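You operate a simulated robot arm through the tools that you are given. There is no shell and no other tool. Be economical: measure what you need, move in short steps, check, and stop when the job is done.

You are at the controls of a simulated two-armed robot. One attempt, no reset.

## Task
Ready the job card's sleeve: wipe its dust off, fit its own lock pin, close the keeper.
Fine: use the grey rag and put it back; leave the other sleeve and pins. What is to be rubbed or washed off counts as gone when no trace of it is left.

The check looks at the end state, three seconds after you hand in, the way a careful person would. Anything else that was tipped, shoved, dropped, spilled or broken makes it a failure.

## Robot
Two 7-joint arms with fingered hands on one trunk, on a base that drives. Base frame: it is fixed to the floor where the robot stands at the start and does not move with it; the origin is under the middle of the robot, x ahead of it, y to its left, z up. Readings come in m, rad, newtons and seconds.
The left shoulder is at the start at [0.02, 0.208, 1.098], the right one opposite. Places, roughly: fork sleeve [0.7, -1.2, 0.6]; keeper of the 1200 mm sleeve [0.6, -0.8, 0.7]; rag (7x10x3 cm) [0.5, -0.2, 0.9]. Payload 5 kg a hand.
The TCP of each hand is the grasp point between the finger pads, 0.048 m short of the fingertips. In the tool frame z runs along the fingers and y along their closing line. Largest opening 0.16 m; the body of the gripper starts 0.056 m behind the TCP. The gripper is a hand of 4 fingers: y runs from the thumb to the fingers, the wrist lies at [-0.026, -0.142, -0.252] in the tool frame, and closing takes about 1.5 s.
Orientation is that of the tool frame in the base frame, as a unit quaternion [x, y, z, w]. With the fingers straight down and the wrist toward the robot, the tool's x, y and z point along [0, 1, 0], [1, 0, 0] and [0, 0, -1] of the base frame.

## Interface
- The arms move only by the tool step_arm. It takes "left_motion", "right_motion" or both (then of equal length, played together; a hand with none holds still); each is a list of rows, each a list of 6 numbers: the shift along the tool's x, y, z in units of 20 mm (1.0 is 20 mm), then the turn, a rotation vector about the tool's x, y, z in units of 8 degrees (1.0 is 8 degrees). In form: [[x, y, z, ax, ay, az], ...]. A call has 1 to 12 rows; each row shifts and turns the commanded pose from where the row before left it, along the tool's axes as they then stand. "left_hand" and "right_hand" are, for a hand that has rows, the finger opening in mm, from 0 to 160, set as the call begins (left out, the last holds). A call with a number of a shift or a turn outside -1 to 1 is refused whole. A row lasts 0.2 s, in which the tool goes at most 0.05 m and 0.15 rad; a call with a longer step from one row to the next is refused whole, and so is a gripper value outside its range. A pose out of reach is approached as far as the arm can. The call stops where the force on the tool passes 40 N (or 10 N more than at its start, if that is more) or the arm is blocked; 0.2 s more then pass. The fingers move at their own pace (about 0.108 m/s each) and stop on an object; they squeeze with about 23 N. The grip force told is the motor's: it shows also when the fingers shut on nothing. Time passes only in rows, and 0.2 s behind the last, so rows that do not move let the fingers close. The reply holds the time, the measured pose of the TCP, the force on the tool along the base axes, the opening and the grip force, in the units named above and with some noise, with the torque about the TCP (base axes, N m) and any sound that the robot's microphone picked up.
- Cameras (640 x 400 px; columns grow to the right, rows downward): "scene" is now at [0.091, -0.0421, 1.293]; the picture's right is [-0.45, -0.89, 0.00], its down [-0.46, 0.23, -0.86] and it looks along [0.77, -0.39, -0.51] (base axes); focal length 286 px, centre (320, 200). "left" rides on the left gripper at [-0.087, -0.133, -0.189] in its tool frame; the picture's right is [-0.83, -0.26, 0.49], its down [0.51, -0.71, 0.49] and it looks along [0.22, 0.66, 0.72] (tool axes); focal length 238 px, centre (320, 200). "right" rides on the right gripper at [0.087, -0.133, -0.189] in its tool frame; the picture's right is [-0.83, 0.26, -0.49], its down [-0.51, -0.71, 0.49] and it looks along [-0.22, 0.66, 0.72] (tool axes); focal length 238 px, centre (320, 200). There is no depth. A picture from a camera that has moved, and an enlarged one, comes with that camera's place and axes in the base frame and with its lens.
- capture(camera): a new picture of that camera. It takes no simulated time.
- slide_trunk(by): slides the trunk up (or, below 0, down) by that many m; the arms and the scene camera ride with it, the base frame stays. It gives what a move gives, with no picture.
- base_move(legs): drives the robot by 1 to 6 legs, each [ahead, left, turn to the left] in m, m and rad, along the robot's own axes; the way and the turn of a leg run together, so that a leg with both is an arc; at most 1.5 m and 3.142 rad a leg. The arms and the cameras ride along, it lands a little off, and it stops where it bumps. It gives what a move gives.
- finger_targets(index, middle, ring, thumb_bend, thumb_turn, hand): sets how far each is bent, from 0 (flat) to 1 (curled in); at 0.3 the hand is open as for a grip, at 0.7 the pads meet at the TCP. One left out holds its place. A second passes; each finger stops where it meets its share of the squeeze, and holds until it gets a number again. A gripper value or a shape takes the hand back. It gives what a move gives, with no picture; readings hold the bend of each and the force on the fingers (four entries, about 0 where the hand has none), thumb and palm. thumb_turn goes from beside the hand (0) to across from the fingers (1), as for a grip.
- preshape(shape, hand): the hand has 4 fingers and takes this shape, open, in about a second: jaw (thumb against the fingers, like two jaws); tri (thumb and two fingers); tip (a fingertip pinch); poke (one finger out to press); point (the index stretched); flat (the hand flat); cup (the hand cupped); fist (a fist). The gripper value then closes the fingers along that shape, each until it touches; the sizes above hold for jaw. It gives what a move gives, with no picture.
- pan_tilt(pan, tilt): turns the head with the scene camera to pan (to the left, within 1.501 rad either way) and tilt (down, from -0.506 to 1.204), counted from straight ahead of the robot. It gives what a move gives.
- close_up(camera, box): a new picture of the part [left, top, right, bottom] of that camera's present view, enlarged. It takes no simulated time.
- sign_off(): hands the job in; it is judged then, once.

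Go step by step. Nothing tells you exact positions but the pictures and the camera data: compare them with the known pose of the tool, close in by small moves and look again before you grip or let go. The budget is 120 turns and 92 pictures, counting those below and the enlarged ones. Unless the task says otherwise, let go and move clear before handing in, and close with one line.

The tools are called by a JSON object that holds its "method" and its "body". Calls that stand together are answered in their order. step_arm: Moves the arms, as the interface text tells. Its arguments: {"type":"object","properties":{"left_motion":{"type":"array"},"left_hand":{"type":"number"},"right_motion":{"type":"array"},"right_hand":{"type":"number"}},"required":[]} The other tools are called the same way: slide_trunk (by) slides the trunk up or down; preshape (shape, hand) gives the hand a shape; finger_targets (index, middle, ring, thumb_bend, thumb_turn, hand) moves the fingers one by one; base_move (legs) drives the base; pan_tilt (pan, tilt) turns the head that bears the scene camera; capture (camera) takes a picture; close_up (camera, box) takes an enlarged picture of a part of a camera's view; sign_off () hands the job in.

At the start:

```text
t: 0.0
left_tool_pos: [0.6797, -0.1252, 1.1237]
left_tool_rot: [0.707, 0.707, 0.0, -0.001]
left_force: [0.7, 0.1, 0.1]
left_torque: [0.01, -0.04, -0.01]
left_gripper_width: 0.1594
left_gripper_force: 0.1
left_shape: jaw
left_bend: [0.3, 0.3, 0.3, 0.3, 0.98]
left_finger forces: [0.0, 0.0, 0.0, 0.0, 0.1, 0.0]
right_tool_pos: [0.4359, -0.5364, 1.0879]
right_tool_rot: [0.707, 0.707, 0.001, -0.002]
right_force: [-0.5, -0.1, 0.0]
right_torque: [0.0, 0.0, 0.01]
right_gripper_width: 0.1597
right_gripper_force: 0.0
right_shape: jaw
right_bend: [0.3, 0.3, 0.3, 0.3, 0.98]
right_finger forces: [0.0, 0.0, 0.0, 0.0, 0.0, 0.0]
trunk travel left (down, up): [-0.1, 0.59]
robot x, y, heading: [0.0005, 0.0027, -0.005]
head pan, tilt: [-0.471, 0.536]
```

scene: 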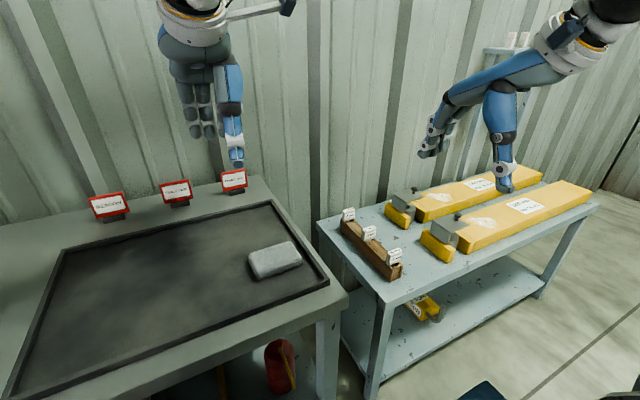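
right: 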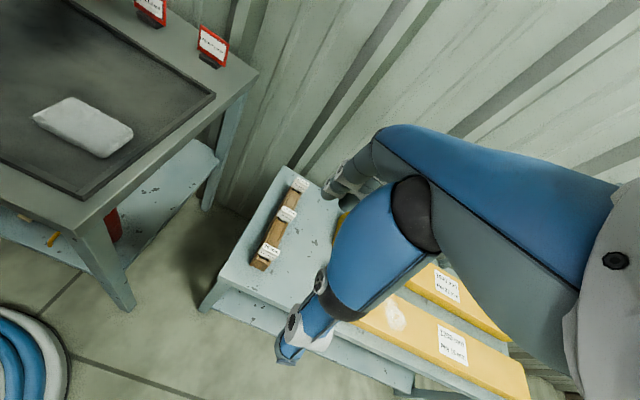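
left: 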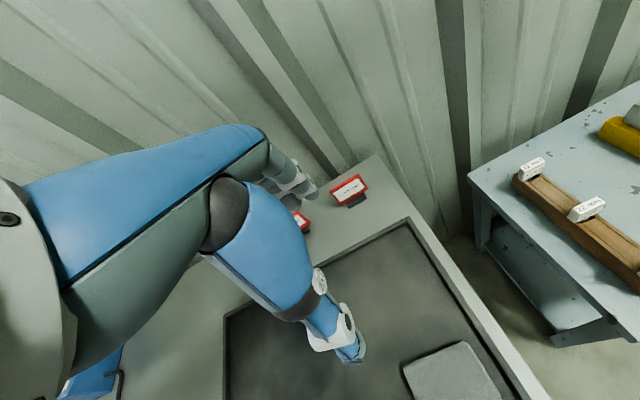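

I see a bench with three red-framed cards and the grey rag in a tray, and a second table with two yellow fork sleeves and a wooden pin rack. First I'll read the labels with enlarged pictures.

{"method": "close_up", "body": {"camera": "scene", "box": [80, 150, 260, 262]}}

{"method": "close_up", "body": {"camera": "scene", "box": [320, 170, 480, 270]}}

{"method": "close_up", "body": {"camera": "scene", "box": [400, 150, 600, 275]}}

{"method": "close_up", "body": {"camera": "right", "box": [220, 160, 540, 360]}}

```text
3.56 times, centred on (170, 206) of scene
camera zoom: at [0.091, -0.0421, 1.293], right [-0.45, -0.89, 0.0], down [-0.46, 0.23, -0.86], along [0.77, -0.39, -0.51], focal length 1018 px, centre (853, 179)
```

zoom: 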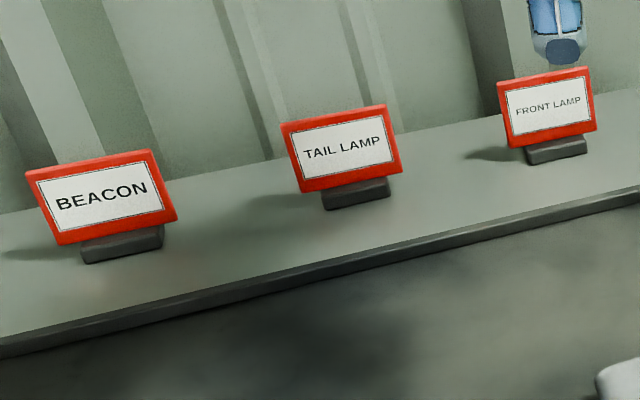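

```text
4.00 times, centred on (400, 220) of scene
camera zoom: at [0.091, -0.0421, 1.293], right [-0.45, -0.89, 0.0], down [-0.46, 0.23, -0.86], along [0.77, -0.39, -0.51], focal length 1146 px, centre (0, 120)
```

zoom: 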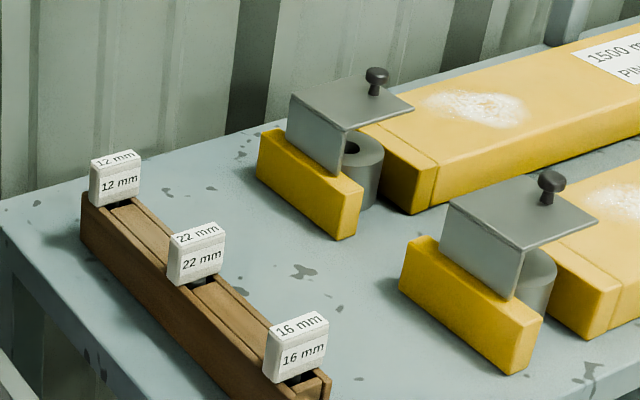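

```text
3.20 times, centred on (500, 212) of scene
camera zoom: at [0.091, -0.0421, 1.293], right [-0.45, -0.89, 0.0], down [-0.46, 0.23, -0.86], along [0.77, -0.39, -0.51], focal length 917 px, centre (-256, 160)
```

zoom: 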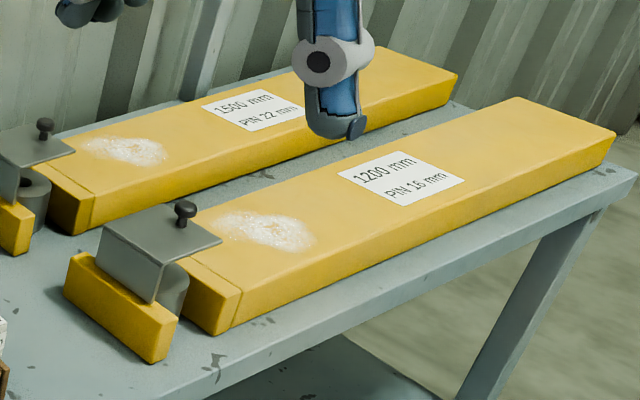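

```text
2.00 times, centred on (380, 260) of right
camera zoom: at [0.3043, -0.4494, 1.2768], right [0.26, -0.83, 0.49], down [-0.71, -0.51, -0.49], along [0.66, -0.22, -0.72], focal length 477 px, centre (200, 80)
```

zoom: 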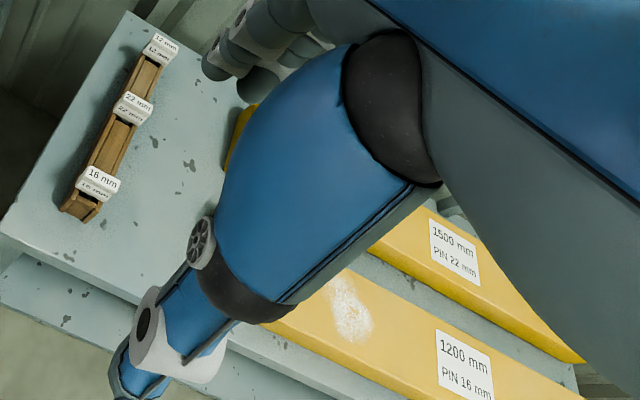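

Sleeves: 1200 mm with pin 16 mm (near), 1500 mm with pin 22 mm (far). The job card isn't visible yet, so I'll look around with the head.

{"method": "close_up", "body": {"camera": "scene", "box": [360, 270, 480, 345]}}

{"method": "pan_tilt", "body": {"pan": 0.4, "tilt": 0.6}}

{"method": "capture", "body": {"camera": "scene"}}

{"method": "pan_tilt", "body": {"pan": -1.2, "tilt": 0.6}}

{"method": "capture", "body": {"camera": "scene"}}

```text
5.33 times, centred on (420, 308) of scene
camera zoom: at [0.091, -0.0421, 1.293], right [-0.45, -0.89, 0.0], down [-0.46, 0.23, -0.86], along [0.77, -0.39, -0.51], focal length 1528 px, centre (-213, -373)
```

zoom: 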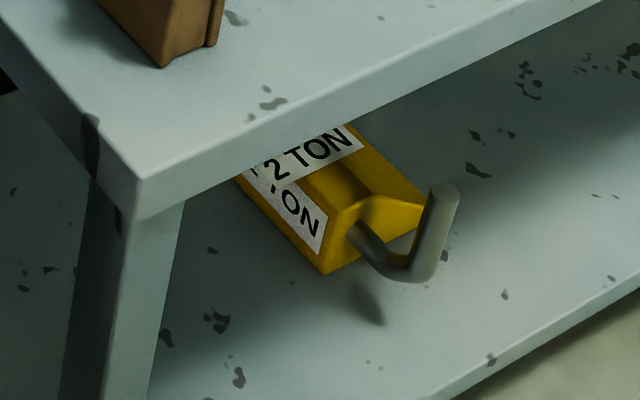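

```text
t: 1.2
left_tool_pos: [0.6807, -0.1262, 1.1237]
left_tool_rot: [0.707, 0.707, 0.001, 0.0]
left_force: [0.0, 0.5, 0.3]
left_torque: [0.03, -0.01, 0.02]
left_gripper_width: 0.1596
left_gripper_force: 0.0
left_shape: jaw
left_bend: [0.3, 0.3, 0.3, 0.3, 0.98]
left_finger forces: [0.0, 0.0, 0.0, 0.0, 0.0, 0.0]
right_tool_pos: [0.4354, -0.5369, 1.0883]
right_tool_rot: [0.707, 0.707, 0.0, -0.001]
right_force: [0.8, -0.4, 0.2]
right_torque: [0.03, 0.01, 0.0]
right_gripper_width: 0.1595
right_gripper_force: 0.1
right_shape: jaw
right_bend: [0.3, 0.3, 0.3, 0.3, 0.98]
right_finger forces: [0.0, 0.1, 0.0, 0.0, 0.1, 0.0]
trunk travel left (down, up): [-0.1, 0.59]
robot x, y, heading: [-0.0002, -0.0005, 0.002]
head pan, tilt: [0.4, 0.6]
```

```text
83 pictures are left
camera scene: at [0.092, 0.0331, 1.2872], right [0.39, -0.92, 0.0], down [-0.52, -0.22, -0.82], along [0.76, 0.32, -0.57], focal length 286 px, centre (320, 200)
```

scene: 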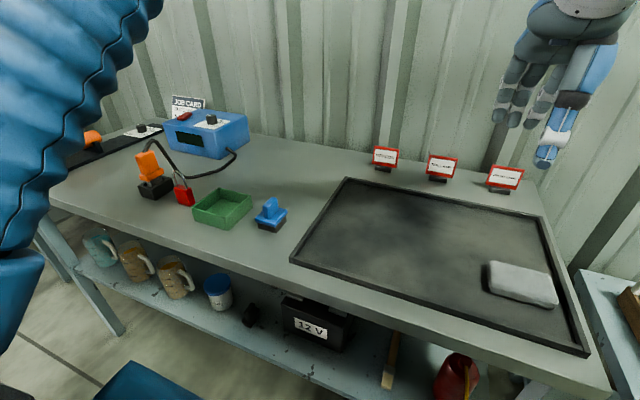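

```text
t: 2.9
left_tool_pos: [0.6813, -0.1253, 1.1238]
left_tool_rot: [0.707, 0.707, 0.001, 0.0]
left_force: [0.0, -0.1, -0.4]
left_torque: [0.0, 0.02, 0.02]
left_gripper_width: 0.1597
left_gripper_force: 0.1
left_shape: jaw
left_bend: [0.3, 0.3, 0.3, 0.3, 0.98]
left_finger forces: [0.0, 0.0, 0.0, 0.0, 0.1, 0.0]
right_tool_pos: [0.4367, -0.5357, 1.0882]
right_tool_rot: [0.707, 0.707, 0.001, -0.001]
right_force: [-0.4, -0.1, -0.4]
right_torque: [0.0, 0.04, 0.04]
right_gripper_width: 0.1596
right_gripper_force: 0.2
right_shape: jaw
right_bend: [0.3, 0.3, 0.3, 0.3, 0.98]
right_finger forces: [0.1, 0.1, 0.0, 0.1, 0.0, 0.0]
trunk travel left (down, up): [-0.1, 0.59]
robot x, y, heading: [0.0021, 0.0012, -0.001]
head pan, tilt: [-1.201, 0.6]
```

```text
82 pictures are left
camera scene: at [0.0426, -0.0836, 1.2872], right [-0.93, -0.36, 0.0], down [-0.2, 0.53, -0.82], along [0.3, -0.77, -0.57], focal length 286 px, centre (320, 200)
```

scene: 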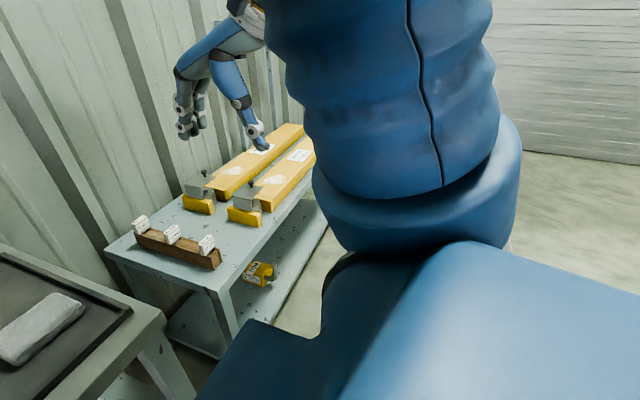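

The job card stands behind the blue box on the left of the bench. I'll raise the trunk to look over the box.

{"method": "slide_trunk", "body": {"by": 0.5}}

{"method": "pan_tilt", "body": {"pan": 0.7, "tilt": 0.8}}

{"method": "capture", "body": {"camera": "scene"}}

```text
refused: 0.5 is not a number from -0.4 to 0.4
```

```text
t: 4.7
left_tool_pos: [0.681, -0.1258, 1.1243]
left_tool_rot: [0.707, 0.708, 0.0, 0.0]
left_force: [-0.3, -0.1, 0.2]
left_torque: [0.03, -0.01, 0.0]
left_gripper_width: 0.1594
left_gripper_force: 0.1
left_shape: jaw
left_bend: [0.3, 0.3, 0.3, 0.3, 0.98]
left_finger forces: [0.0, 0.0, 0.0, 0.0, 0.0, 0.0]
right_tool_pos: [0.4357, -0.5364, 1.0879]
right_tool_rot: [0.707, 0.707, 0.001, 0.0]
right_force: [0.1, 0.1, 0.1]
right_torque: [0.0, 0.02, -0.01]
right_gripper_width: 0.1596
right_gripper_force: 0.0
right_shape: jaw
right_bend: [0.3, 0.3, 0.3, 0.3, 0.98]
right_finger forces: [0.0, 0.1, 0.1, 0.0, 0.0, 0.0]
trunk travel left (down, up): [-0.1, 0.59]
robot x, y, heading: [-0.0009, 0.0002, -0.003]
head pan, tilt: [0.7, 0.799]
```

```text
81 pictures are left
camera scene: at [0.0723, 0.0507, 1.2703], right [0.64, -0.77, 0.0], down [-0.55, -0.46, -0.7], along [0.53, 0.45, -0.72], focal length 286 px, centre (320, 200)
```

scene: 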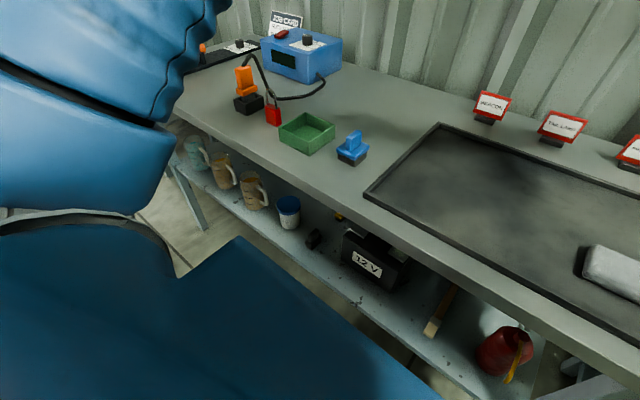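

{"method": "slide_trunk", "body": {"by": 0.4}}

{"method": "pan_tilt", "body": {"pan": 0.6, "tilt": 0.8}}

{"method": "close_up", "body": {"camera": "scene", "box": [160, 20, 400, 170]}}

```text
t: 8.6
left_tool_pos: [0.6813, -0.1264, 1.5253]
left_tool_rot: [0.707, 0.707, 0.0, -0.001]
left_force: [-0.7, -0.2, -0.1]
left_torque: [0.0, 0.02, 0.0]
left_gripper_width: 0.1595
left_gripper_force: 0.0
left_shape: jaw
left_bend: [0.3, 0.3, 0.3, 0.3, 0.98]
left_finger forces: [0.0, 0.1, 0.1, 0.0, 0.1, 0.0]
right_tool_pos: [0.4365, -0.5365, 1.4884]
right_tool_rot: [0.708, 0.707, 0.001, 0.0]
right_force: [-0.2, -0.5, -0.1]
right_torque: [0.0, 0.01, 0.01]
right_gripper_width: 0.1591
right_gripper_force: 0.0
right_shape: jaw
right_bend: [0.3, 0.3, 0.3, 0.3, 0.98]
right_finger forces: [0.0, 0.0, 0.1, 0.0, 0.1, 0.0]
trunk travel left (down, up): [-0.5, 0.19]
robot x, y, heading: [0.0033, 0.0028, 0.001]
head pan, tilt: [0.7, 0.799]
```

```text
t: 9.2
left_tool_pos: [0.6806, -0.1269, 1.5245]
left_tool_rot: [0.707, 0.707, 0.0, 0.0]
left_force: [-0.3, -0.2, -0.5]
left_torque: [-0.03, 0.02, 0.0]
left_gripper_width: 0.1595
left_gripper_force: 0.1
left_shape: jaw
left_bend: [0.3, 0.3, 0.3, 0.3, 0.98]
left_finger forces: [0.0, 0.0, 0.1, 0.0, 0.0, 0.0]
right_tool_pos: [0.4356, -0.5357, 1.4884]
right_tool_rot: [0.706, 0.708, 0.001, -0.001]
right_force: [-0.7, -1.0, -0.6]
right_torque: [0.01, 0.01, -0.03]
right_gripper_width: 0.1596
right_gripper_force: 0.1
right_shape: jaw
right_bend: [0.3, 0.3, 0.3, 0.3, 0.98]
right_finger forces: [0.0, 0.0, 0.0, 0.0, 0.0, 0.0]
trunk travel left (down, up): [-0.5, 0.19]
robot x, y, heading: [-0.0013, 0.0044, -0.0]
head pan, tilt: [0.6, 0.799]
```

```text
2.67 times, centred on (280, 95) of scene
camera zoom: at [0.0773, 0.0443, 1.6703], right [0.57, -0.82, 0.0], down [-0.59, -0.41, -0.7], along [0.57, 0.39, -0.72], focal length 764 px, centre (427, 480)
```

zoom: 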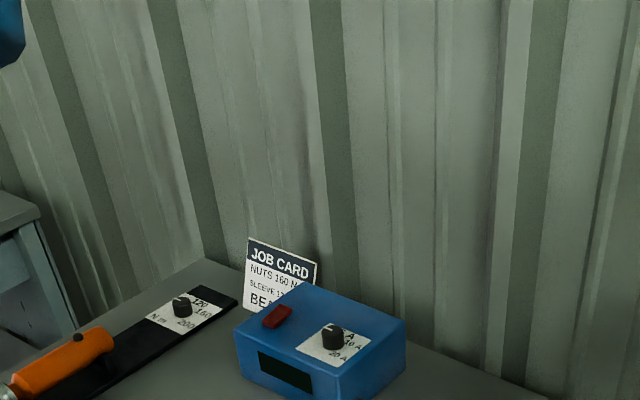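

The card reads "SLEEVE 1…" but the rest is hidden. I'll go a bit higher and zoom in.

{"method": "slide_trunk", "body": {"by": 0.18}}

{"method": "capture", "body": {"camera": "scene"}}

```text
t: 11.2
left_tool_pos: [0.6794, -0.1259, 1.703]
left_tool_rot: [0.707, 0.707, 0.0, 0.0]
left_force: [1.0, 0.2, 0.4]
left_torque: [0.04, -0.03, -0.04]
left_gripper_width: 0.1594
left_gripper_force: 0.0
left_shape: jaw
left_bend: [0.3, 0.3, 0.3, 0.3, 0.98]
left_finger forces: [0.0, 0.1, 0.0, 0.0, 0.0, 0.0]
right_tool_pos: [0.4368, -0.5363, 1.6672]
right_tool_rot: [0.707, 0.708, 0.0, -0.001]
right_force: [-0.3, -0.3, 0.0]
right_torque: [0.0, -0.02, -0.02]
right_gripper_width: 0.1596
right_gripper_force: 0.1
right_shape: jaw
right_bend: [0.3, 0.3, 0.3, 0.3, 0.98]
right_finger forces: [0.0, 0.0, 0.0, 0.0, 0.1, 0.0]
trunk travel left (down, up): [-0.68, 0.01]
robot x, y, heading: [0.0001, -0.0025, -0.002]
head pan, tilt: [0.6, 0.799]
```

```text
79 pictures are left
camera scene: at [0.0775, 0.0442, 1.8501], right [0.56, -0.83, 0.0], down [-0.59, -0.4, -0.7], along [0.57, 0.39, -0.72], focal length 286 px, centre (320, 200)
```

scene: 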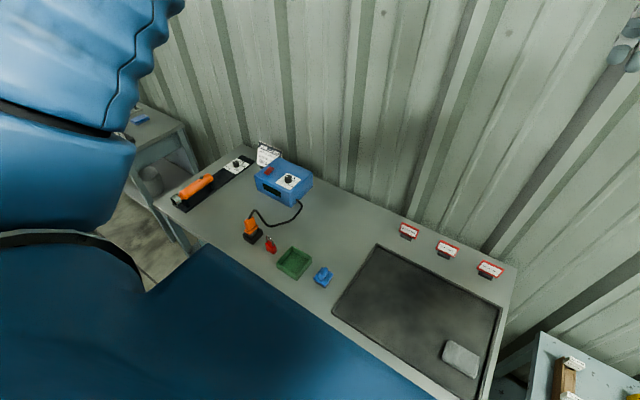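

{"method": "close_up", "body": {"camera": "scene", "box": [246, 136, 294, 166]}}

```text
13.33 times, centred on (270, 151) of scene
camera zoom: at [0.0775, 0.0442, 1.8501], right [0.56, -0.83, 0.0], down [-0.59, -0.4, -0.7], along [0.57, 0.39, -0.72], focal length 3819 px, centre (987, 853)
```

zoom: 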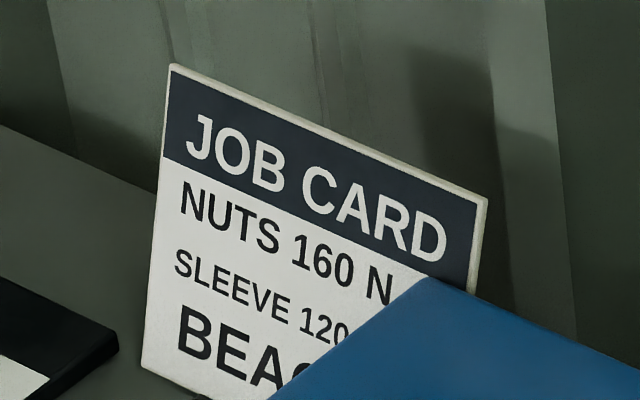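

The card says sleeve 1200, so its pin is 16 mm. I'll lower the trunk back, move the left arm out of the way and bring the right hand toward the rag.

{"method": "step_arm", "body": {"left_motion": [[1, -0.3, 0, 0, 0, 0], [1, -0.3, 0, 0, 0, 0], [1, -0.3, 0, 0, 0, 0], [1, -0.3, 0, 0, 0, 0], [1, -0.3, 0, 0, 0, 0], [1, -0.3, 0, 0, 0, 0], [1, -0.3, 0, 0, 0, 0], [1, -0.3, 0, 0, 0, 0], [1, -0.3, 0, 0, 0, 0], [1, -0.3, 0, 0, 0, 0], [1, -0.3, 0, 0, 0, 0], [1, -0.3, 0, 0, 0, 0]], "right_motion": [[1, 0.3, 0, 0, 0, 0], [1, 0.3, 0, 0, 0, 0], [1, 0.3, 0, 0, 0, 0], [1, 0.3, 0, 0, 0, 0], [1, 0.3, 0, 0, 0, 0], [1, 0.3, 0, 0, 0, 0], [1, 0.3, 0, 0, 0, 0], [1, 0.3, 0, 0, 0, 0], [1, 0.3, 0, 0, 0, 0], [1, 0.3, 0, 0, 0, 0], [1, 0.3, 0, 0, 0, 0], [1, 0.3, 0, 0, 0, 0]]}}

{"method": "slide_trunk", "body": {"by": -0.4}}

{"method": "slide_trunk", "body": {"by": -0.15}}

{"method": "pan_tilt", "body": {"pan": -0.5, "tilt": 0.7}}

{"method": "capture", "body": {"camera": "right"}}

{"method": "capture", "body": {"camera": "scene"}}

```text
t: 13.8
left_tool_pos: [0.6078, 0.1157, 1.7047]
left_tool_rot: [0.707, 0.707, 0.0, 0.0]
left_force: [0.0, 1.0, 0.0]
left_torque: [-0.13, 0.0, -0.05]
left_gripper_width: 0.1596
left_gripper_force: 0.0
left_shape: jaw
left_bend: [0.3, 0.3, 0.3, 0.3, 0.98]
left_finger forces: [0.1, 0.0, 0.0, 0.1, 0.1, 0.1]
right_tool_pos: [0.5465, -0.3377, 1.6425]
right_tool_rot: [0.706, 0.708, 0.0, 0.0]
right_force: [-0.4, 0.7, 0.1]
right_torque: [-0.08, -0.03, -0.01]
right_gripper_width: 0.1595
right_gripper_force: 0.0
right_shape: jaw
right_bend: [0.3, 0.3, 0.3, 0.3, 0.98]
right_finger forces: [0.0, 0.0, 0.0, 0.0, 0.1, 0.0]
right hand out of reach, approached as far as the arm can: row 6, 7, 8, 9, 10, 11, 12
trunk travel left (down, up): [-0.68, 0.01]
robot x, y, heading: [0.0024, 0.001, -0.005]
head pan, tilt: [0.6, 0.799]
```

```text
t: 17.6
left_tool_pos: [0.607, 0.1126, 1.303]
left_tool_rot: [0.707, 0.707, 0.001, 0.001]
left_force: [-0.5, -0.2, 0.4]
left_torque: [-0.02, -0.02, 0.02]
left_gripper_width: 0.1595
left_gripper_force: 0.0
left_shape: jaw
left_bend: [0.3, 0.3, 0.3, 0.3, 0.98]
left_finger forces: [0.1, 0.0, 0.1, 0.0, 0.0, 0.0]
right_tool_pos: [0.5463, -0.3403, 1.2412]
right_tool_rot: [0.706, 0.708, 0.0, -0.001]
right_force: [-0.4, 0.2, 0.7]
right_torque: [0.0, 0.04, 0.04]
right_gripper_width: 0.1598
right_gripper_force: 0.0
right_shape: jaw
right_bend: [0.3, 0.3, 0.3, 0.3, 0.98]
right_finger forces: [0.0, 0.1, 0.0, 0.0, 0.1, 0.0]
trunk travel left (down, up): [-0.28, 0.41]
robot x, y, heading: [-0.0021, 0.0009, 0.004]
head pan, tilt: [0.6, 0.799]
```

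```text
t: 19.4
left_tool_pos: [0.6073, 0.1127, 1.1543]
left_tool_rot: [0.707, 0.707, 0.0, 0.0]
left_force: [0.3, 0.1, -0.5]
left_torque: [0.04, -0.03, 0.0]
left_gripper_width: 0.1592
left_gripper_force: 0.1
left_shape: jaw
left_bend: [0.3, 0.3, 0.3, 0.3, 0.98]
left_finger forces: [0.1, 0.0, 0.0, 0.1, 0.0, 0.0]
right_tool_pos: [0.5466, -0.3385, 1.0914]
right_tool_rot: [0.707, 0.707, 0.001, -0.001]
right_force: [-0.9, 1.1, 0.2]
right_torque: [-0.01, -0.03, -0.03]
right_gripper_width: 0.1599
right_gripper_force: 0.1
right_shape: jaw
right_bend: [0.3, 0.3, 0.3, 0.3, 0.98]
right_finger forces: [0.0, 0.1, 0.0, 0.1, 0.1, 0.0]
trunk travel left (down, up): [-0.13, 0.56]
robot x, y, heading: [-0.0027, -0.0026, -0.003]
head pan, tilt: [0.6, 0.799]
```

```text
t: 20.7
left_tool_pos: [0.6061, 0.1136, 1.1523]
left_tool_rot: [0.707, 0.707, 0.0, 0.0]
left_force: [-0.5, -0.8, -0.1]
left_torque: [-0.04, 0.0, -0.03]
left_gripper_width: 0.1595
left_gripper_force: 0.1
left_shape: jaw
left_bend: [0.3, 0.3, 0.3, 0.3, 0.98]
left_finger forces: [0.1, 0.0, 0.1, 0.1, 0.0, 0.1]
right_tool_pos: [0.5459, -0.3401, 1.0911]
right_tool_rot: [0.707, 0.707, 0.0, -0.001]
right_force: [1.0, -0.1, 0.9]
right_torque: [0.01, 0.02, 0.0]
right_gripper_width: 0.1595
right_gripper_force: 0.1
right_shape: jaw
right_bend: [0.3, 0.3, 0.3, 0.3, 0.98]
right_finger forces: [0.1, 0.1, 0.0, 0.0, 0.1, 0.1]
trunk travel left (down, up): [-0.13, 0.56]
robot x, y, heading: [0.002, -0.0042, -0.002]
head pan, tilt: [-0.499, 0.7]
```

```text
77 pictures are left
camera right: at [0.4146, -0.2537, 1.2794], right [0.26, -0.84, 0.48], down [-0.71, -0.51, -0.49], along [0.66, -0.22, -0.72], focal length 238 px, centre (320, 200)
```

right: 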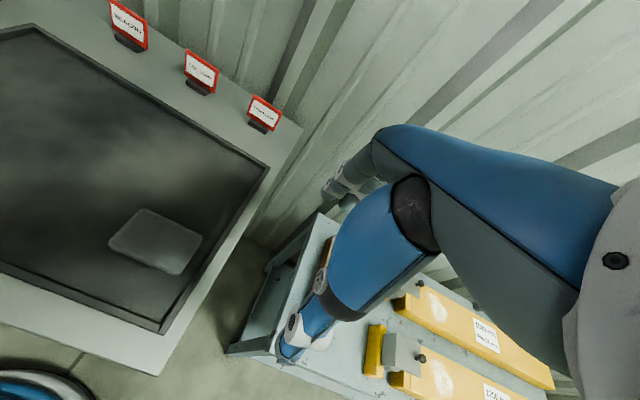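

```text
76 pictures are left
camera scene: at [0.0852, -0.0416, 1.3085], right [-0.48, -0.88, 0.0], down [-0.57, 0.31, -0.76], along [0.67, -0.37, -0.64], focal length 286 px, centre (320, 200)
```

scene: 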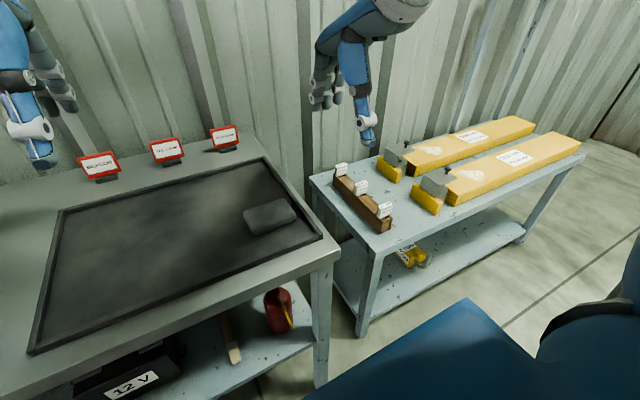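

The rag lies axis-aligned with its centre near [0.543, -0.162], top near z 0.885. I'll bring the right hand over it, stopping above.

{"method": "step_arm", "body": {"right_motion": [[1, 0, 0.5, 0, 0, 0], [1, 0, 0.5, 0, 0, 0], [1, 0, 0.5, 0, 0, 0], [1, 0, 0.5, 0, 0, 0], [1, 0, 0.5, 0, 0, 0], [1, 0, 0.5, 0, 0, 0], [1, 0, 0.5, 0, 0, 0], [1, 0, 0.5, 0, 0, 0], [0.8, 0, 0, 0, 0, 0]], "right_hand": 120}}

{"method": "capture", "body": {"camera": "right"}}

{"method": "capture", "body": {"camera": "scene"}}

```text
t: 22.7
left_tool_pos: [0.6082, 0.1147, 1.1543]
left_tool_rot: [0.707, 0.707, 0.0, 0.001]
left_force: [0.0, -0.1, 0.2]
left_torque: [-0.02, -0.02, -0.02]
left_gripper_width: 0.1593
left_gripper_force: 0.1
left_shape: jaw
left_bend: [0.3, 0.3, 0.3, 0.3, 0.98]
left_finger forces: [0.0, 0.0, 0.0, 0.0, 0.1, 0.0]
right_tool_pos: [0.5668, -0.1767, 0.9967]
right_tool_rot: [0.706, 0.708, 0.0, -0.001]
right_force: [0.3, -0.8, 0.8]
right_torque: [-0.05, 0.0, 0.01]
right_gripper_width: 0.1202
right_gripper_force: 0.0
right_shape: jaw
right_bend: [0.26, 0.36, 0.33, 0.55, 0.99]
right_finger forces: [0.1, 0.2, 0.0, 0.0, 0.0, 0.1]
right hand out of reach, approached as far as the arm can: row 1, 2, 3, 4, 6, 9
trunk travel left (down, up): [-0.13, 0.56]
robot x, y, heading: [0.0015, 0.0023, -0.002]
head pan, tilt: [-0.499, 0.7]
```

```text
75 pictures are left
camera right: at [0.4336, -0.0899, 1.1852], right [0.26, -0.83, 0.48], down [-0.71, -0.51, -0.49], along [0.66, -0.22, -0.72], focal length 238 px, centre (320, 200)
```

right: 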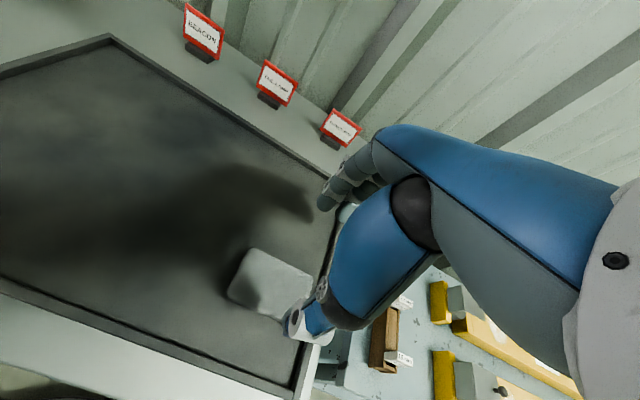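

```text
74 pictures are left
camera scene: at [0.0852, -0.0413, 1.3086], right [-0.48, -0.88, 0.0], down [-0.57, 0.31, -0.76], along [0.67, -0.37, -0.64], focal length 286 px, centre (320, 200)
```

scene: 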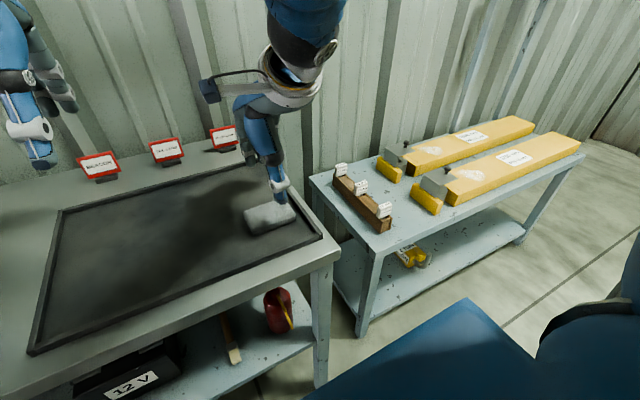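

The right arm is near its limit crossing over, so I'll shift the base a little left and back, then come over the rag again.

{"method": "base_move", "body": {"legs": [[-0.06, 0.1, 0]]}}

{"method": "step_arm", "body": {"right_motion": [[-1, 0.5, 0, 0, 0, 0], [-1, 0.5, 0, 0, 0, 0], [-1, 0.5, 0, 0, 0, 0], [-0.6, 0.5, 0, 0, 0, 0]]}}

```text
t: 24.0
left_tool_pos: [0.5458, 0.2156, 1.1533]
left_tool_rot: [0.707, 0.708, 0.0, 0.001]
left_force: [-0.3, 1.9, 1.6]
left_torque: [-0.15, -0.1, 0.01]
left_gripper_width: 0.1597
left_gripper_force: 0.0
left_shape: jaw
left_bend: [0.3, 0.3, 0.3, 0.3, 0.98]
left_finger forces: [0.1, 0.1, 0.0, 0.0, 0.1, 0.0]
right_tool_pos: [0.5043, -0.0742, 0.9976]
right_tool_rot: [0.706, 0.708, 0.001, 0.0]
right_force: [-0.1, 1.1, 0.9]
right_torque: [-0.19, -0.1, 0.0]
right_gripper_width: 0.1203
right_gripper_force: 0.1
right_shape: jaw
right_bend: [0.26, 0.36, 0.33, 0.55, 0.99]
right_finger forces: [0.0, 0.0, 0.0, 0.1, 0.1, 0.0]
trunk travel left (down, up): [-0.13, 0.56]
robot x, y, heading: [-0.0597, 0.0961, 0.002]
head pan, tilt: [-0.499, 0.7]
```

```text
t: 25.0
left_tool_pos: [0.5469, 0.2145, 1.1543]
left_tool_rot: [0.707, 0.707, 0.0, 0.0]
left_force: [0.2, -0.3, -0.5]
left_torque: [0.01, 0.01, 0.03]
left_gripper_width: 0.1597
left_gripper_force: 0.1
left_shape: jaw
left_bend: [0.3, 0.3, 0.3, 0.3, 0.98]
left_finger forces: [0.0, 0.0, 0.1, 0.0, 0.0, 0.1]
right_tool_pos: [0.545, -0.1475, 0.9966]
right_tool_rot: [0.705, 0.709, 0.0, -0.001]
right_force: [0.1, -0.4, 0.3]
right_torque: [0.01, -0.03, 0.01]
right_gripper_width: 0.1206
right_gripper_force: 0.0
right_shape: jaw
right_bend: [0.26, 0.36, 0.33, 0.55, 0.99]
right_finger forces: [0.0, 0.0, 0.0, 0.0, 0.0, 0.1]
trunk travel left (down, up): [-0.13, 0.56]
robot x, y, heading: [-0.0598, 0.0993, 0.001]
head pan, tilt: [-0.499, 0.7]
```

{"method": "step_arm", "body": {"right_motion": [[-0.7, 0, 0.8, 0, 0, 0], [0, 0, 0.8, 0, 0, 0], [0, 0, 0.8, 0, 0, 0], [0, 0, 0.6, 0, 0, 0]]}}

{"method": "capture", "body": {"camera": "right"}}

{"method": "close_up", "body": {"camera": "scene", "box": [160, 110, 400, 260]}}

```text
t: 26.0
left_tool_pos: [0.5469, 0.214, 1.1536]
left_tool_rot: [0.707, 0.707, -0.001, 0.0]
left_force: [1.4, 0.5, 0.2]
left_torque: [-0.06, -0.04, 0.03]
left_gripper_width: 0.1596
left_gripper_force: 0.1
left_shape: jaw
left_bend: [0.3, 0.3, 0.3, 0.3, 0.98]
left_finger forces: [0.1, 0.1, 0.0, 0.0, 0.0, 0.0]
right_tool_pos: [0.545, -0.1605, 0.9363]
right_tool_rot: [0.706, 0.708, -0.001, -0.002]
right_force: [-1.3, 0.9, 0.7]
right_torque: [-0.01, 0.04, 0.01]
right_gripper_width: 0.1203
right_gripper_force: 0.0
right_shape: jaw
right_bend: [0.26, 0.36, 0.33, 0.55, 0.99]
right_finger forces: [0.0, 0.1, 0.0, 0.0, 0.1, 0.0]
trunk travel left (down, up): [-0.13, 0.56]
robot x, y, heading: [-0.0622, 0.0995, 0.001]
head pan, tilt: [-0.499, 0.7]
```

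```text
73 pictures are left
camera right: at [0.4133, -0.0746, 1.1252], right [0.26, -0.83, 0.48], down [-0.71, -0.51, -0.49], along [0.66, -0.21, -0.72], focal length 238 px, centre (320, 200)
```

right: 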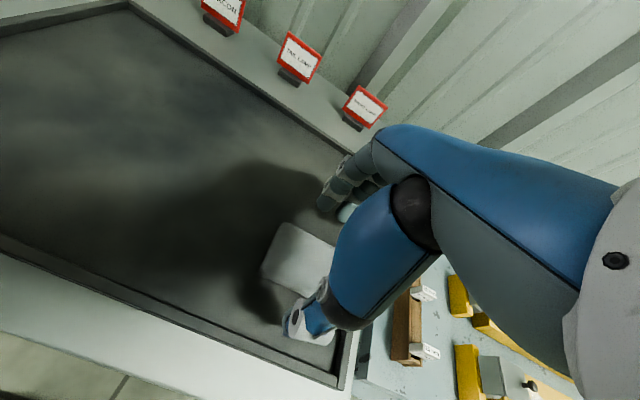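

```text
2.67 times, centred on (280, 185) of scene
camera zoom: at [0.0247, 0.059, 1.3085], right [-0.48, -0.88, 0.0], down [-0.57, 0.31, -0.76], along [0.67, -0.37, -0.64], focal length 764 px, centre (427, 240)
```

zoom: 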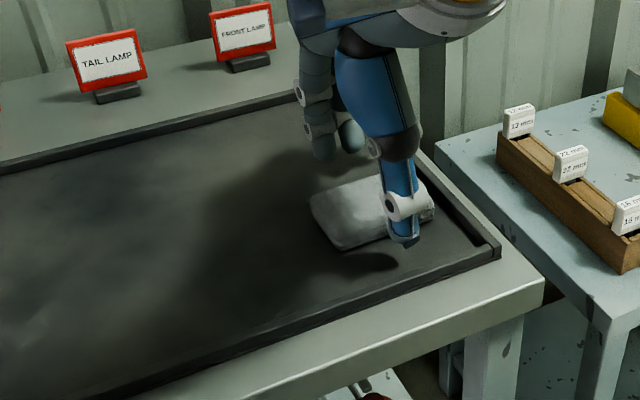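

The fingers straddle the rag. I'll lower a bit more and close.

{"method": "step_arm", "body": {"right_motion": [[0.2, 0, 0.5, 0, 0, 0], [0, 0, 0.5, 0, 0, 0], [0, 0, 0, 0, 0, 0]]}}

{"method": "step_arm", "body": {"right_motion": [[0, 0, 0, 0, 0, 0], [0, 0, 0, 0, 0, 0], [0, 0, 0, 0, 0, 0], [0, 0, 0, 0, 0, 0], [0, 0, 0, 0, 0, 0], [0, 0, 0, 0, 0, 0], [0, 0, 0, 0, 0, 0]], "right_hand": 40}}

{"method": "close_up", "body": {"camera": "scene", "box": [200, 125, 360, 225]}}

```text
t: 26.8
left_tool_pos: [0.5469, 0.2147, 1.1545]
left_tool_rot: [0.707, 0.708, 0.001, 0.0]
left_force: [-0.7, 0.5, 0.3]
left_torque: [-0.01, 0.04, 0.0]
left_gripper_width: 0.1596
left_gripper_force: 0.1
left_shape: jaw
left_bend: [0.3, 0.3, 0.3, 0.3, 0.98]
left_finger forces: [0.0, 0.1, 0.1, 0.0, 0.0, 0.0]
right_tool_pos: [0.5453, -0.1566, 0.9172]
right_tool_rot: [0.706, 0.708, -0.001, -0.001]
right_force: [-0.6, 0.1, -0.5]
right_torque: [-0.04, -0.02, 0.0]
right_gripper_width: 0.1204
right_gripper_force: 0.0
right_shape: jaw
right_bend: [0.26, 0.36, 0.33, 0.55, 0.99]
right_finger forces: [0.0, 0.0, 0.1, 0.1, 0.0, 0.1]
trunk travel left (down, up): [-0.13, 0.56]
robot x, y, heading: [-0.0633, 0.1006, -0.001]
head pan, tilt: [-0.499, 0.7]
```

```text
t: 28.4
left_tool_pos: [0.5475, 0.2149, 1.155]
left_tool_rot: [0.707, 0.707, 0.0, 0.0]
left_force: [-0.1, 0.8, -0.1]
left_torque: [0.0, -0.01, 0.01]
left_gripper_width: 0.1595
left_gripper_force: 0.1
left_shape: jaw
left_bend: [0.3, 0.3, 0.3, 0.3, 0.98]
left_finger forces: [0.0, 0.0, 0.0, 0.0, 0.1, 0.1]
right_tool_pos: [0.5448, -0.1559, 0.9176]
right_tool_rot: [0.706, 0.708, 0.0, -0.001]
right_force: [-0.1, 0.2, -0.6]
right_torque: [0.03, 0.0, 0.0]
right_gripper_width: 0.062
right_gripper_force: 23.2
right_shape: jaw
right_bend: [0.74, 0.5, 0.48, 0.73, 1.0]
right_finger forces: [12.0, 6.2, 2.8, 0.1, 21.0, 0.1]
trunk travel left (down, up): [-0.13, 0.56]
robot x, y, heading: [-0.0621, 0.1014, -0.001]
head pan, tilt: [-0.499, 0.7]
```

```text
4.00 times, centred on (280, 175) of scene
camera zoom: at [0.0246, 0.0587, 1.3085], right [-0.48, -0.88, 0.0], down [-0.57, 0.31, -0.76], along [0.67, -0.37, -0.64], focal length 1146 px, centre (480, 300)
```

zoom: 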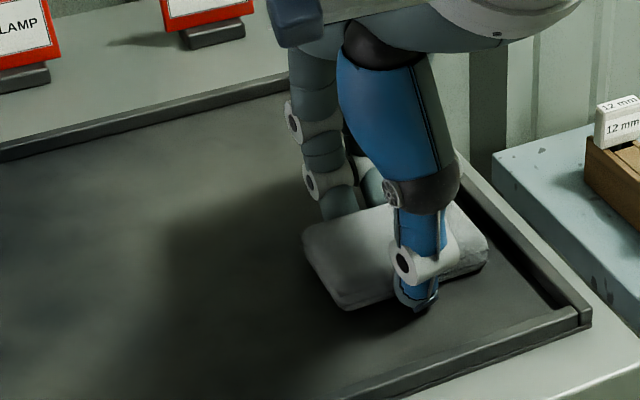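

Gripped at 62 mm. I'll lift and inspect how the rag hangs.

{"method": "step_arm", "body": {"right_motion": [[0, 0, -0.5, 0, 0, 0], [0, 0, -1, 0, 0, 0], [0, 0, -1, 0, 0, 0], [0, 0, -1, 0, 0, 0], [0, 0, -1, 0, 0, 0], [0, 0, -1, 0, 0, 0], [0, 0, -1, 0, 0, 0], [0, 0, -1, 0, 0, 0]]}}

{"method": "close_up", "body": {"camera": "scene", "box": [200, 50, 360, 150]}}

{"method": "capture", "body": {"camera": "left"}}

```text
t: 30.2
left_tool_pos: [0.5464, 0.2122, 1.1544]
left_tool_rot: [0.707, 0.707, 0.0, 0.001]
left_force: [-0.8, -0.4, -0.8]
left_torque: [0.14, -0.03, 0.03]
left_gripper_width: 0.1598
left_gripper_force: 0.1
left_shape: jaw
left_bend: [0.3, 0.3, 0.3, 0.3, 0.98]
left_finger forces: [0.1, 0.1, 0.0, 0.0, 0.0, 0.1]
right_tool_pos: [0.5439, -0.1587, 1.0651]
right_tool_rot: [0.706, 0.708, 0.001, -0.002]
right_force: [0.1, -0.6, -0.6]
right_torque: [0.1, -0.04, 0.0]
right_gripper_width: 0.062
right_gripper_force: 22.8
right_shape: jaw
right_bend: [0.74, 0.5, 0.48, 0.73, 1.0]
right_finger forces: [12.0, 6.3, 2.7, 0.1, 21.1, 0.0]
trunk travel left (down, up): [-0.13, 0.56]
robot x, y, heading: [-0.0609, 0.1023, 0.003]
head pan, tilt: [-0.499, 0.7]
```

```text
4.00 times, centred on (280, 100) of scene
camera zoom: at [0.0243, 0.0573, 1.3085], right [-0.48, -0.88, 0.0], down [-0.57, 0.31, -0.76], along [0.67, -0.36, -0.64], focal length 1146 px, centre (480, 600)
```

zoom: 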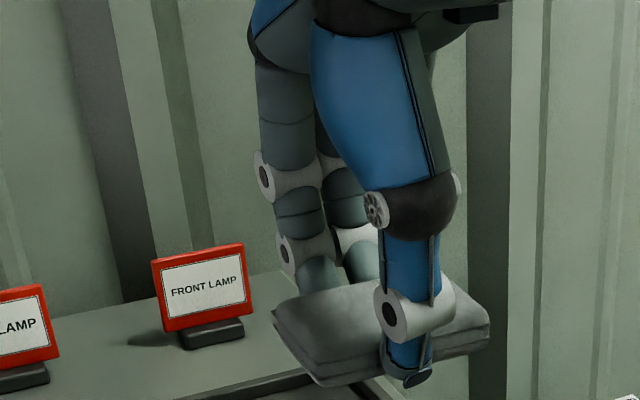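

```text
69 pictures are left
camera left: at [0.4145, 0.1256, 1.3437], right [-0.26, -0.83, -0.49], down [-0.71, 0.51, -0.49], along [0.66, 0.22, -0.72], focal length 238 px, centre (320, 200)
```

left: 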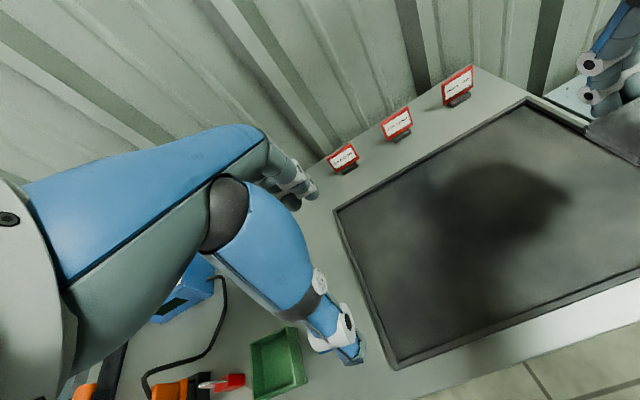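

The thumb tip reaches about the rag's underside, so I'll set it back down and regrip 11 mm higher so that rag protrudes below the fingertips.

{"method": "step_arm", "body": {"right_motion": [[0, 0, 1, 0, 0, 0], [0, 0, 1, 0, 0, 0], [0, 0, 1, 0, 0, 0], [0, 0, 1, 0, 0, 0], [0, 0, 1, 0, 0, 0], [0, 0, 1, 0, 0, 0], [0, 0, 1, 0, 0, 0], [0, 0, 0.4, 0, 0, 0]]}}

{"method": "step_arm", "body": {"right_motion": [[0, 0, 0, 0, 0, 0], [0, 0, 0, 0, 0, 0], [0, 0, 0, 0, 0, 0], [0, 0, -0.6, 0, 0, 0], [0, 0, 0, 0, 0, 0]], "right_hand": 100}}

{"method": "step_arm", "body": {"right_motion": [[0, 0, 0, 0, 0, 0], [0, 0, 0, 0, 0, 0], [0, 0, 0, 0, 0, 0], [0, 0, 0, 0, 0, 0], [0, 0, 0, 0, 0, 0], [0, 0, 0, 0, 0, 0], [0, 0, 0, 0, 0, 0]], "right_hand": 40}}

{"method": "step_arm", "body": {"right_motion": [[0, 0, -0.5, 0, 0, 0], [0, 0, -1, 0, 0, 0], [0, 0, -1, 0, 0, 0], [0, 0, -1, 0, 0, 0], [0, 0, -1, 0, 0, 0], [0, 0, -1, 0, 0, 0], [0, 0, -1, 0, 0, 0], [0, 0, -1, 0, 0, 0]]}}

{"method": "close_up", "body": {"camera": "scene", "box": [200, 50, 360, 150]}}

```text
t: 32.0
left_tool_pos: [0.5472, 0.2133, 1.1547]
left_tool_rot: [0.706, 0.708, 0.0, -0.001]
left_force: [-0.2, -0.8, 0.0]
left_torque: [0.0, -0.01, 0.01]
left_gripper_width: 0.1596
left_gripper_force: 0.1
left_shape: jaw
left_bend: [0.3, 0.3, 0.3, 0.3, 0.98]
left_finger forces: [0.0, 0.0, 0.1, 0.1, 0.0, 0.1]
right_tool_pos: [0.545, -0.155, 0.918]
right_tool_rot: [0.705, 0.709, 0.0, -0.001]
right_force: [0.5, -0.3, -0.1]
right_torque: [-0.01, -0.03, 0.0]
right_gripper_width: 0.0617
right_gripper_force: 23.0
right_shape: jaw
right_bend: [0.74, 0.5, 0.48, 0.73, 1.0]
right_finger forces: [11.9, 6.2, 2.8, 0.1, 21.0, 0.0]
trunk travel left (down, up): [-0.13, 0.56]
robot x, y, heading: [-0.0628, 0.0993, 0.006]
head pan, tilt: [-0.499, 0.7]
```

```text
t: 33.2
left_tool_pos: [0.547, 0.2151, 1.1542]
left_tool_rot: [0.706, 0.708, 0.0, 0.0]
left_force: [1.2, 0.2, -0.3]
left_torque: [-0.01, 0.01, -0.01]
left_gripper_width: 0.1595
left_gripper_force: 0.1
left_shape: jaw
left_bend: [0.3, 0.3, 0.3, 0.3, 0.98]
left_finger forces: [0.0, 0.0, 0.0, 0.1, 0.1, 0.1]
right_tool_pos: [0.5461, -0.1563, 0.9313]
right_tool_rot: [0.706, 0.708, 0.0, 0.0]
right_force: [0.2, 0.8, 0.2]
right_torque: [0.01, 0.01, 0.0]
right_gripper_width: 0.0995
right_gripper_force: 0.0
right_shape: jaw
right_bend: [0.73, 0.4, 0.37, 0.64, 1.0]
right_finger forces: [0.1, 0.1, 0.0, 0.0, 0.1, 0.0]
trunk travel left (down, up): [-0.13, 0.56]
robot x, y, heading: [-0.0618, 0.0996, 0.003]
head pan, tilt: [-0.499, 0.7]
```

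```text
t: 34.5
left_tool_pos: [0.5456, 0.2146, 1.1541]
left_tool_rot: [0.707, 0.707, -0.001, 0.001]
left_force: [0.1, -0.8, 0.6]
left_torque: [0.0, 0.03, 0.03]
left_gripper_width: 0.1597
left_gripper_force: 0.1
left_shape: jaw
left_bend: [0.3, 0.3, 0.3, 0.3, 0.98]
left_finger forces: [0.0, 0.1, 0.0, 0.0, 0.1, 0.0]
right_tool_pos: [0.549, -0.1561, 0.9348]
right_tool_rot: [0.706, 0.709, 0.005, 0.003]
right_force: [-4.0, 0.3, 14.9]
right_torque: [-0.02, 0.5, -0.07]
right_gripper_width: 0.0466
right_gripper_force: 22.8
right_shape: jaw
right_bend: [0.74, 0.53, 0.55, 0.76, 1.0]
right_finger forces: [9.8, 9.2, 0.0, 0.0, 31.6, 0.0]
trunk travel left (down, up): [-0.13, 0.56]
robot x, y, heading: [-0.0609, 0.1034, 0.005]
head pan, tilt: [-0.499, 0.7]
stopped in row 6 (right hand): the force on the tool passed its limit at 41 N (the readings are from after the stop); the commanded pose is now the measured one
```

```text
t: 36.3
left_tool_pos: [0.5471, 0.212, 1.1554]
left_tool_rot: [0.707, 0.708, 0.0, 0.0]
left_force: [-1.1, -2.1, 0.1]
left_torque: [0.24, -0.02, 0.03]
left_gripper_width: 0.1596
left_gripper_force: 0.1
left_shape: jaw
left_bend: [0.3, 0.3, 0.3, 0.3, 0.98]
left_finger forces: [0.1, 0.0, 0.0, 0.0, 0.0, 0.0]
right_tool_pos: [0.5457, -0.1597, 1.0843]
right_tool_rot: [0.708, 0.706, 0.005, -0.004]
right_force: [0.2, -1.6, -0.2]
right_torque: [0.07, -0.04, 0.04]
right_gripper_width: 0.0456
right_gripper_force: 22.9
right_shape: jaw
right_bend: [0.74, 0.53, 0.55, 0.76, 1.0]
right_finger forces: [7.9, 8.2, 0.1, 0.0, 17.5, 0.0]
right hand out of reach, approached as far as the arm can: row 7
trunk travel left (down, up): [-0.13, 0.56]
robot x, y, heading: [-0.0622, 0.0981, 0.003]
head pan, tilt: [-0.499, 0.7]
```

```text
4.00 times, centred on (280, 100) of scene
camera zoom: at [0.024, 0.056, 1.3085], right [-0.48, -0.88, 0.0], down [-0.57, 0.31, -0.76], along [0.67, -0.36, -0.64], focal length 1146 px, centre (480, 600)
```

zoom: 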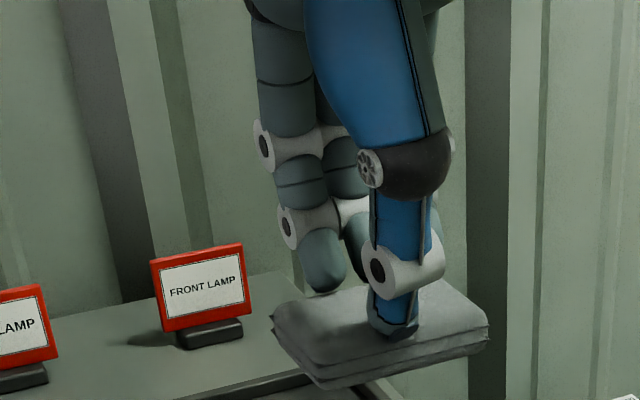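

The rag is now only pinched at its top edges, which is not secure. I'll set it down, reopen, and grip midway.

{"method": "step_arm", "body": {"right_motion": [[0, 0, 1, 0, 0, 0], [0, 0, 1, 0, 0, 0], [0, 0, 1, 0, 0, 0], [0, 0, 1, 0, 0, 0], [0, 0, 1, 0, 0, 0], [0, 0, 1, 0, 0, 0], [0, 0, 1, 0, 0, 0], [0, 0, 0.4, 0, 0, 0]]}}

{"method": "preshape", "body": {"shape": "jaw", "hand": "right"}}

{"method": "step_arm", "body": {"right_motion": [[0, 0, 0, 0, 0, 0], [0, 0, 0, 0, 0, 0], [0, 0, 0, 0, 0, 0]], "right_hand": 120}}

{"method": "close_up", "body": {"camera": "scene", "box": [200, 125, 360, 225]}}

{"method": "capture", "body": {"camera": "right"}}

```text
t: 38.1
left_tool_pos: [0.5461, 0.215, 1.1545]
left_tool_rot: [0.706, 0.708, 0.0, -0.001]
left_force: [-0.6, 0.1, 0.4]
left_torque: [-0.01, -0.02, -0.02]
left_gripper_width: 0.1598
left_gripper_force: 0.1
left_shape: jaw
left_bend: [0.3, 0.3, 0.3, 0.3, 0.98]
left_finger forces: [0.0, 0.1, 0.0, 0.1, 0.1, 0.0]
right_tool_pos: [0.5487, -0.1564, 0.937]
right_tool_rot: [0.705, 0.709, 0.004, 0.002]
right_force: [-0.1, -0.7, 4.4]
right_torque: [-0.09, -0.25, 0.02]
right_gripper_width: 0.0457
right_gripper_force: 23.0
right_shape: jaw
right_bend: [0.74, 0.53, 0.55, 0.76, 1.0]
right_finger forces: [8.7, 9.4, 0.1, 0.0, 17.2, 0.0]
trunk travel left (down, up): [-0.13, 0.56]
robot x, y, heading: [-0.0619, 0.0997, 0.002]
head pan, tilt: [-0.499, 0.7]
```

```text
t: 39.0
left_tool_pos: [0.5468, 0.2138, 1.1538]
left_tool_rot: [0.705, 0.709, 0.0, -0.001]
left_force: [-0.1, 0.4, -1.2]
left_torque: [-0.04, 0.01, 0.04]
left_gripper_width: 0.1595
left_gripper_force: 0.1
left_shape: jaw
left_bend: [0.3, 0.3, 0.3, 0.3, 0.98]
left_finger forces: [0.0, 0.0, 0.0, 0.0, 0.0, 0.0]
right_tool_pos: [0.5494, -0.1576, 0.9368]
right_tool_rot: [0.707, 0.708, 0.003, 0.0]
right_force: [1.1, 0.4, 0.2]
right_torque: [0.05, 0.0, -0.04]
right_gripper_width: 0.1595
right_gripper_force: 0.0
right_shape: jaw
right_bend: [0.3, 0.3, 0.3, 0.3, 0.98]
right_finger forces: [0.0, 0.0, 0.0, 0.0, 0.1, 0.0]
trunk travel left (down, up): [-0.13, 0.56]
robot x, y, heading: [-0.0605, 0.0991, 0.003]
head pan, tilt: [-0.499, 0.7]
```

```text
t: 39.8
left_tool_pos: [0.5475, 0.2138, 1.1533]
left_tool_rot: [0.706, 0.708, 0.0, 0.001]
left_force: [0.0, 0.6, -0.2]
left_torque: [-0.01, 0.04, 0.03]
left_gripper_width: 0.1594
left_gripper_force: 0.0
left_shape: jaw
left_bend: [0.3, 0.3, 0.3, 0.3, 0.98]
left_finger forces: [0.0, 0.1, 0.0, 0.0, 0.1, 0.0]
right_tool_pos: [0.5479, -0.158, 0.9357]
right_tool_rot: [0.706, 0.708, 0.003, 0.001]
right_force: [-0.3, 0.8, 0.2]
right_torque: [-0.02, 0.01, -0.01]
right_gripper_width: 0.1204
right_gripper_force: 0.2
right_shape: jaw
right_bend: [0.26, 0.36, 0.33, 0.55, 0.99]
right_finger forces: [0.0, 0.0, 0.0, 0.1, 0.1, 0.0]
trunk travel left (down, up): [-0.13, 0.56]
robot x, y, heading: [-0.0619, 0.1002, -0.001]
head pan, tilt: [-0.499, 0.7]
```

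```text
4.00 times, centred on (280, 175) of scene
camera zoom: at [0.0246, 0.0586, 1.3085], right [-0.48, -0.88, 0.0], down [-0.57, 0.31, -0.76], along [0.67, -0.37, -0.64], focal length 1146 px, centre (480, 300)
```

zoom: 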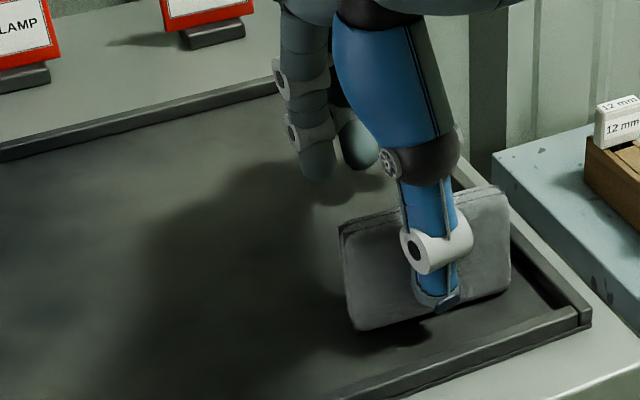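

```text
66 pictures are left
camera right: at [0.415, -0.0708, 1.1233], right [0.26, -0.84, 0.49], down [-0.7, -0.51, -0.5], along [0.66, -0.21, -0.72], focal length 238 px, centre (320, 200)
```

right: 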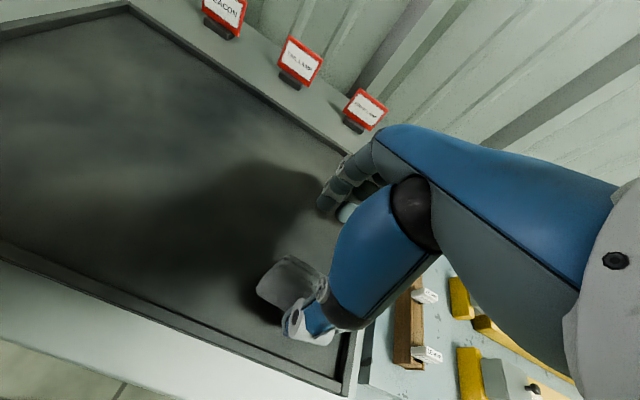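

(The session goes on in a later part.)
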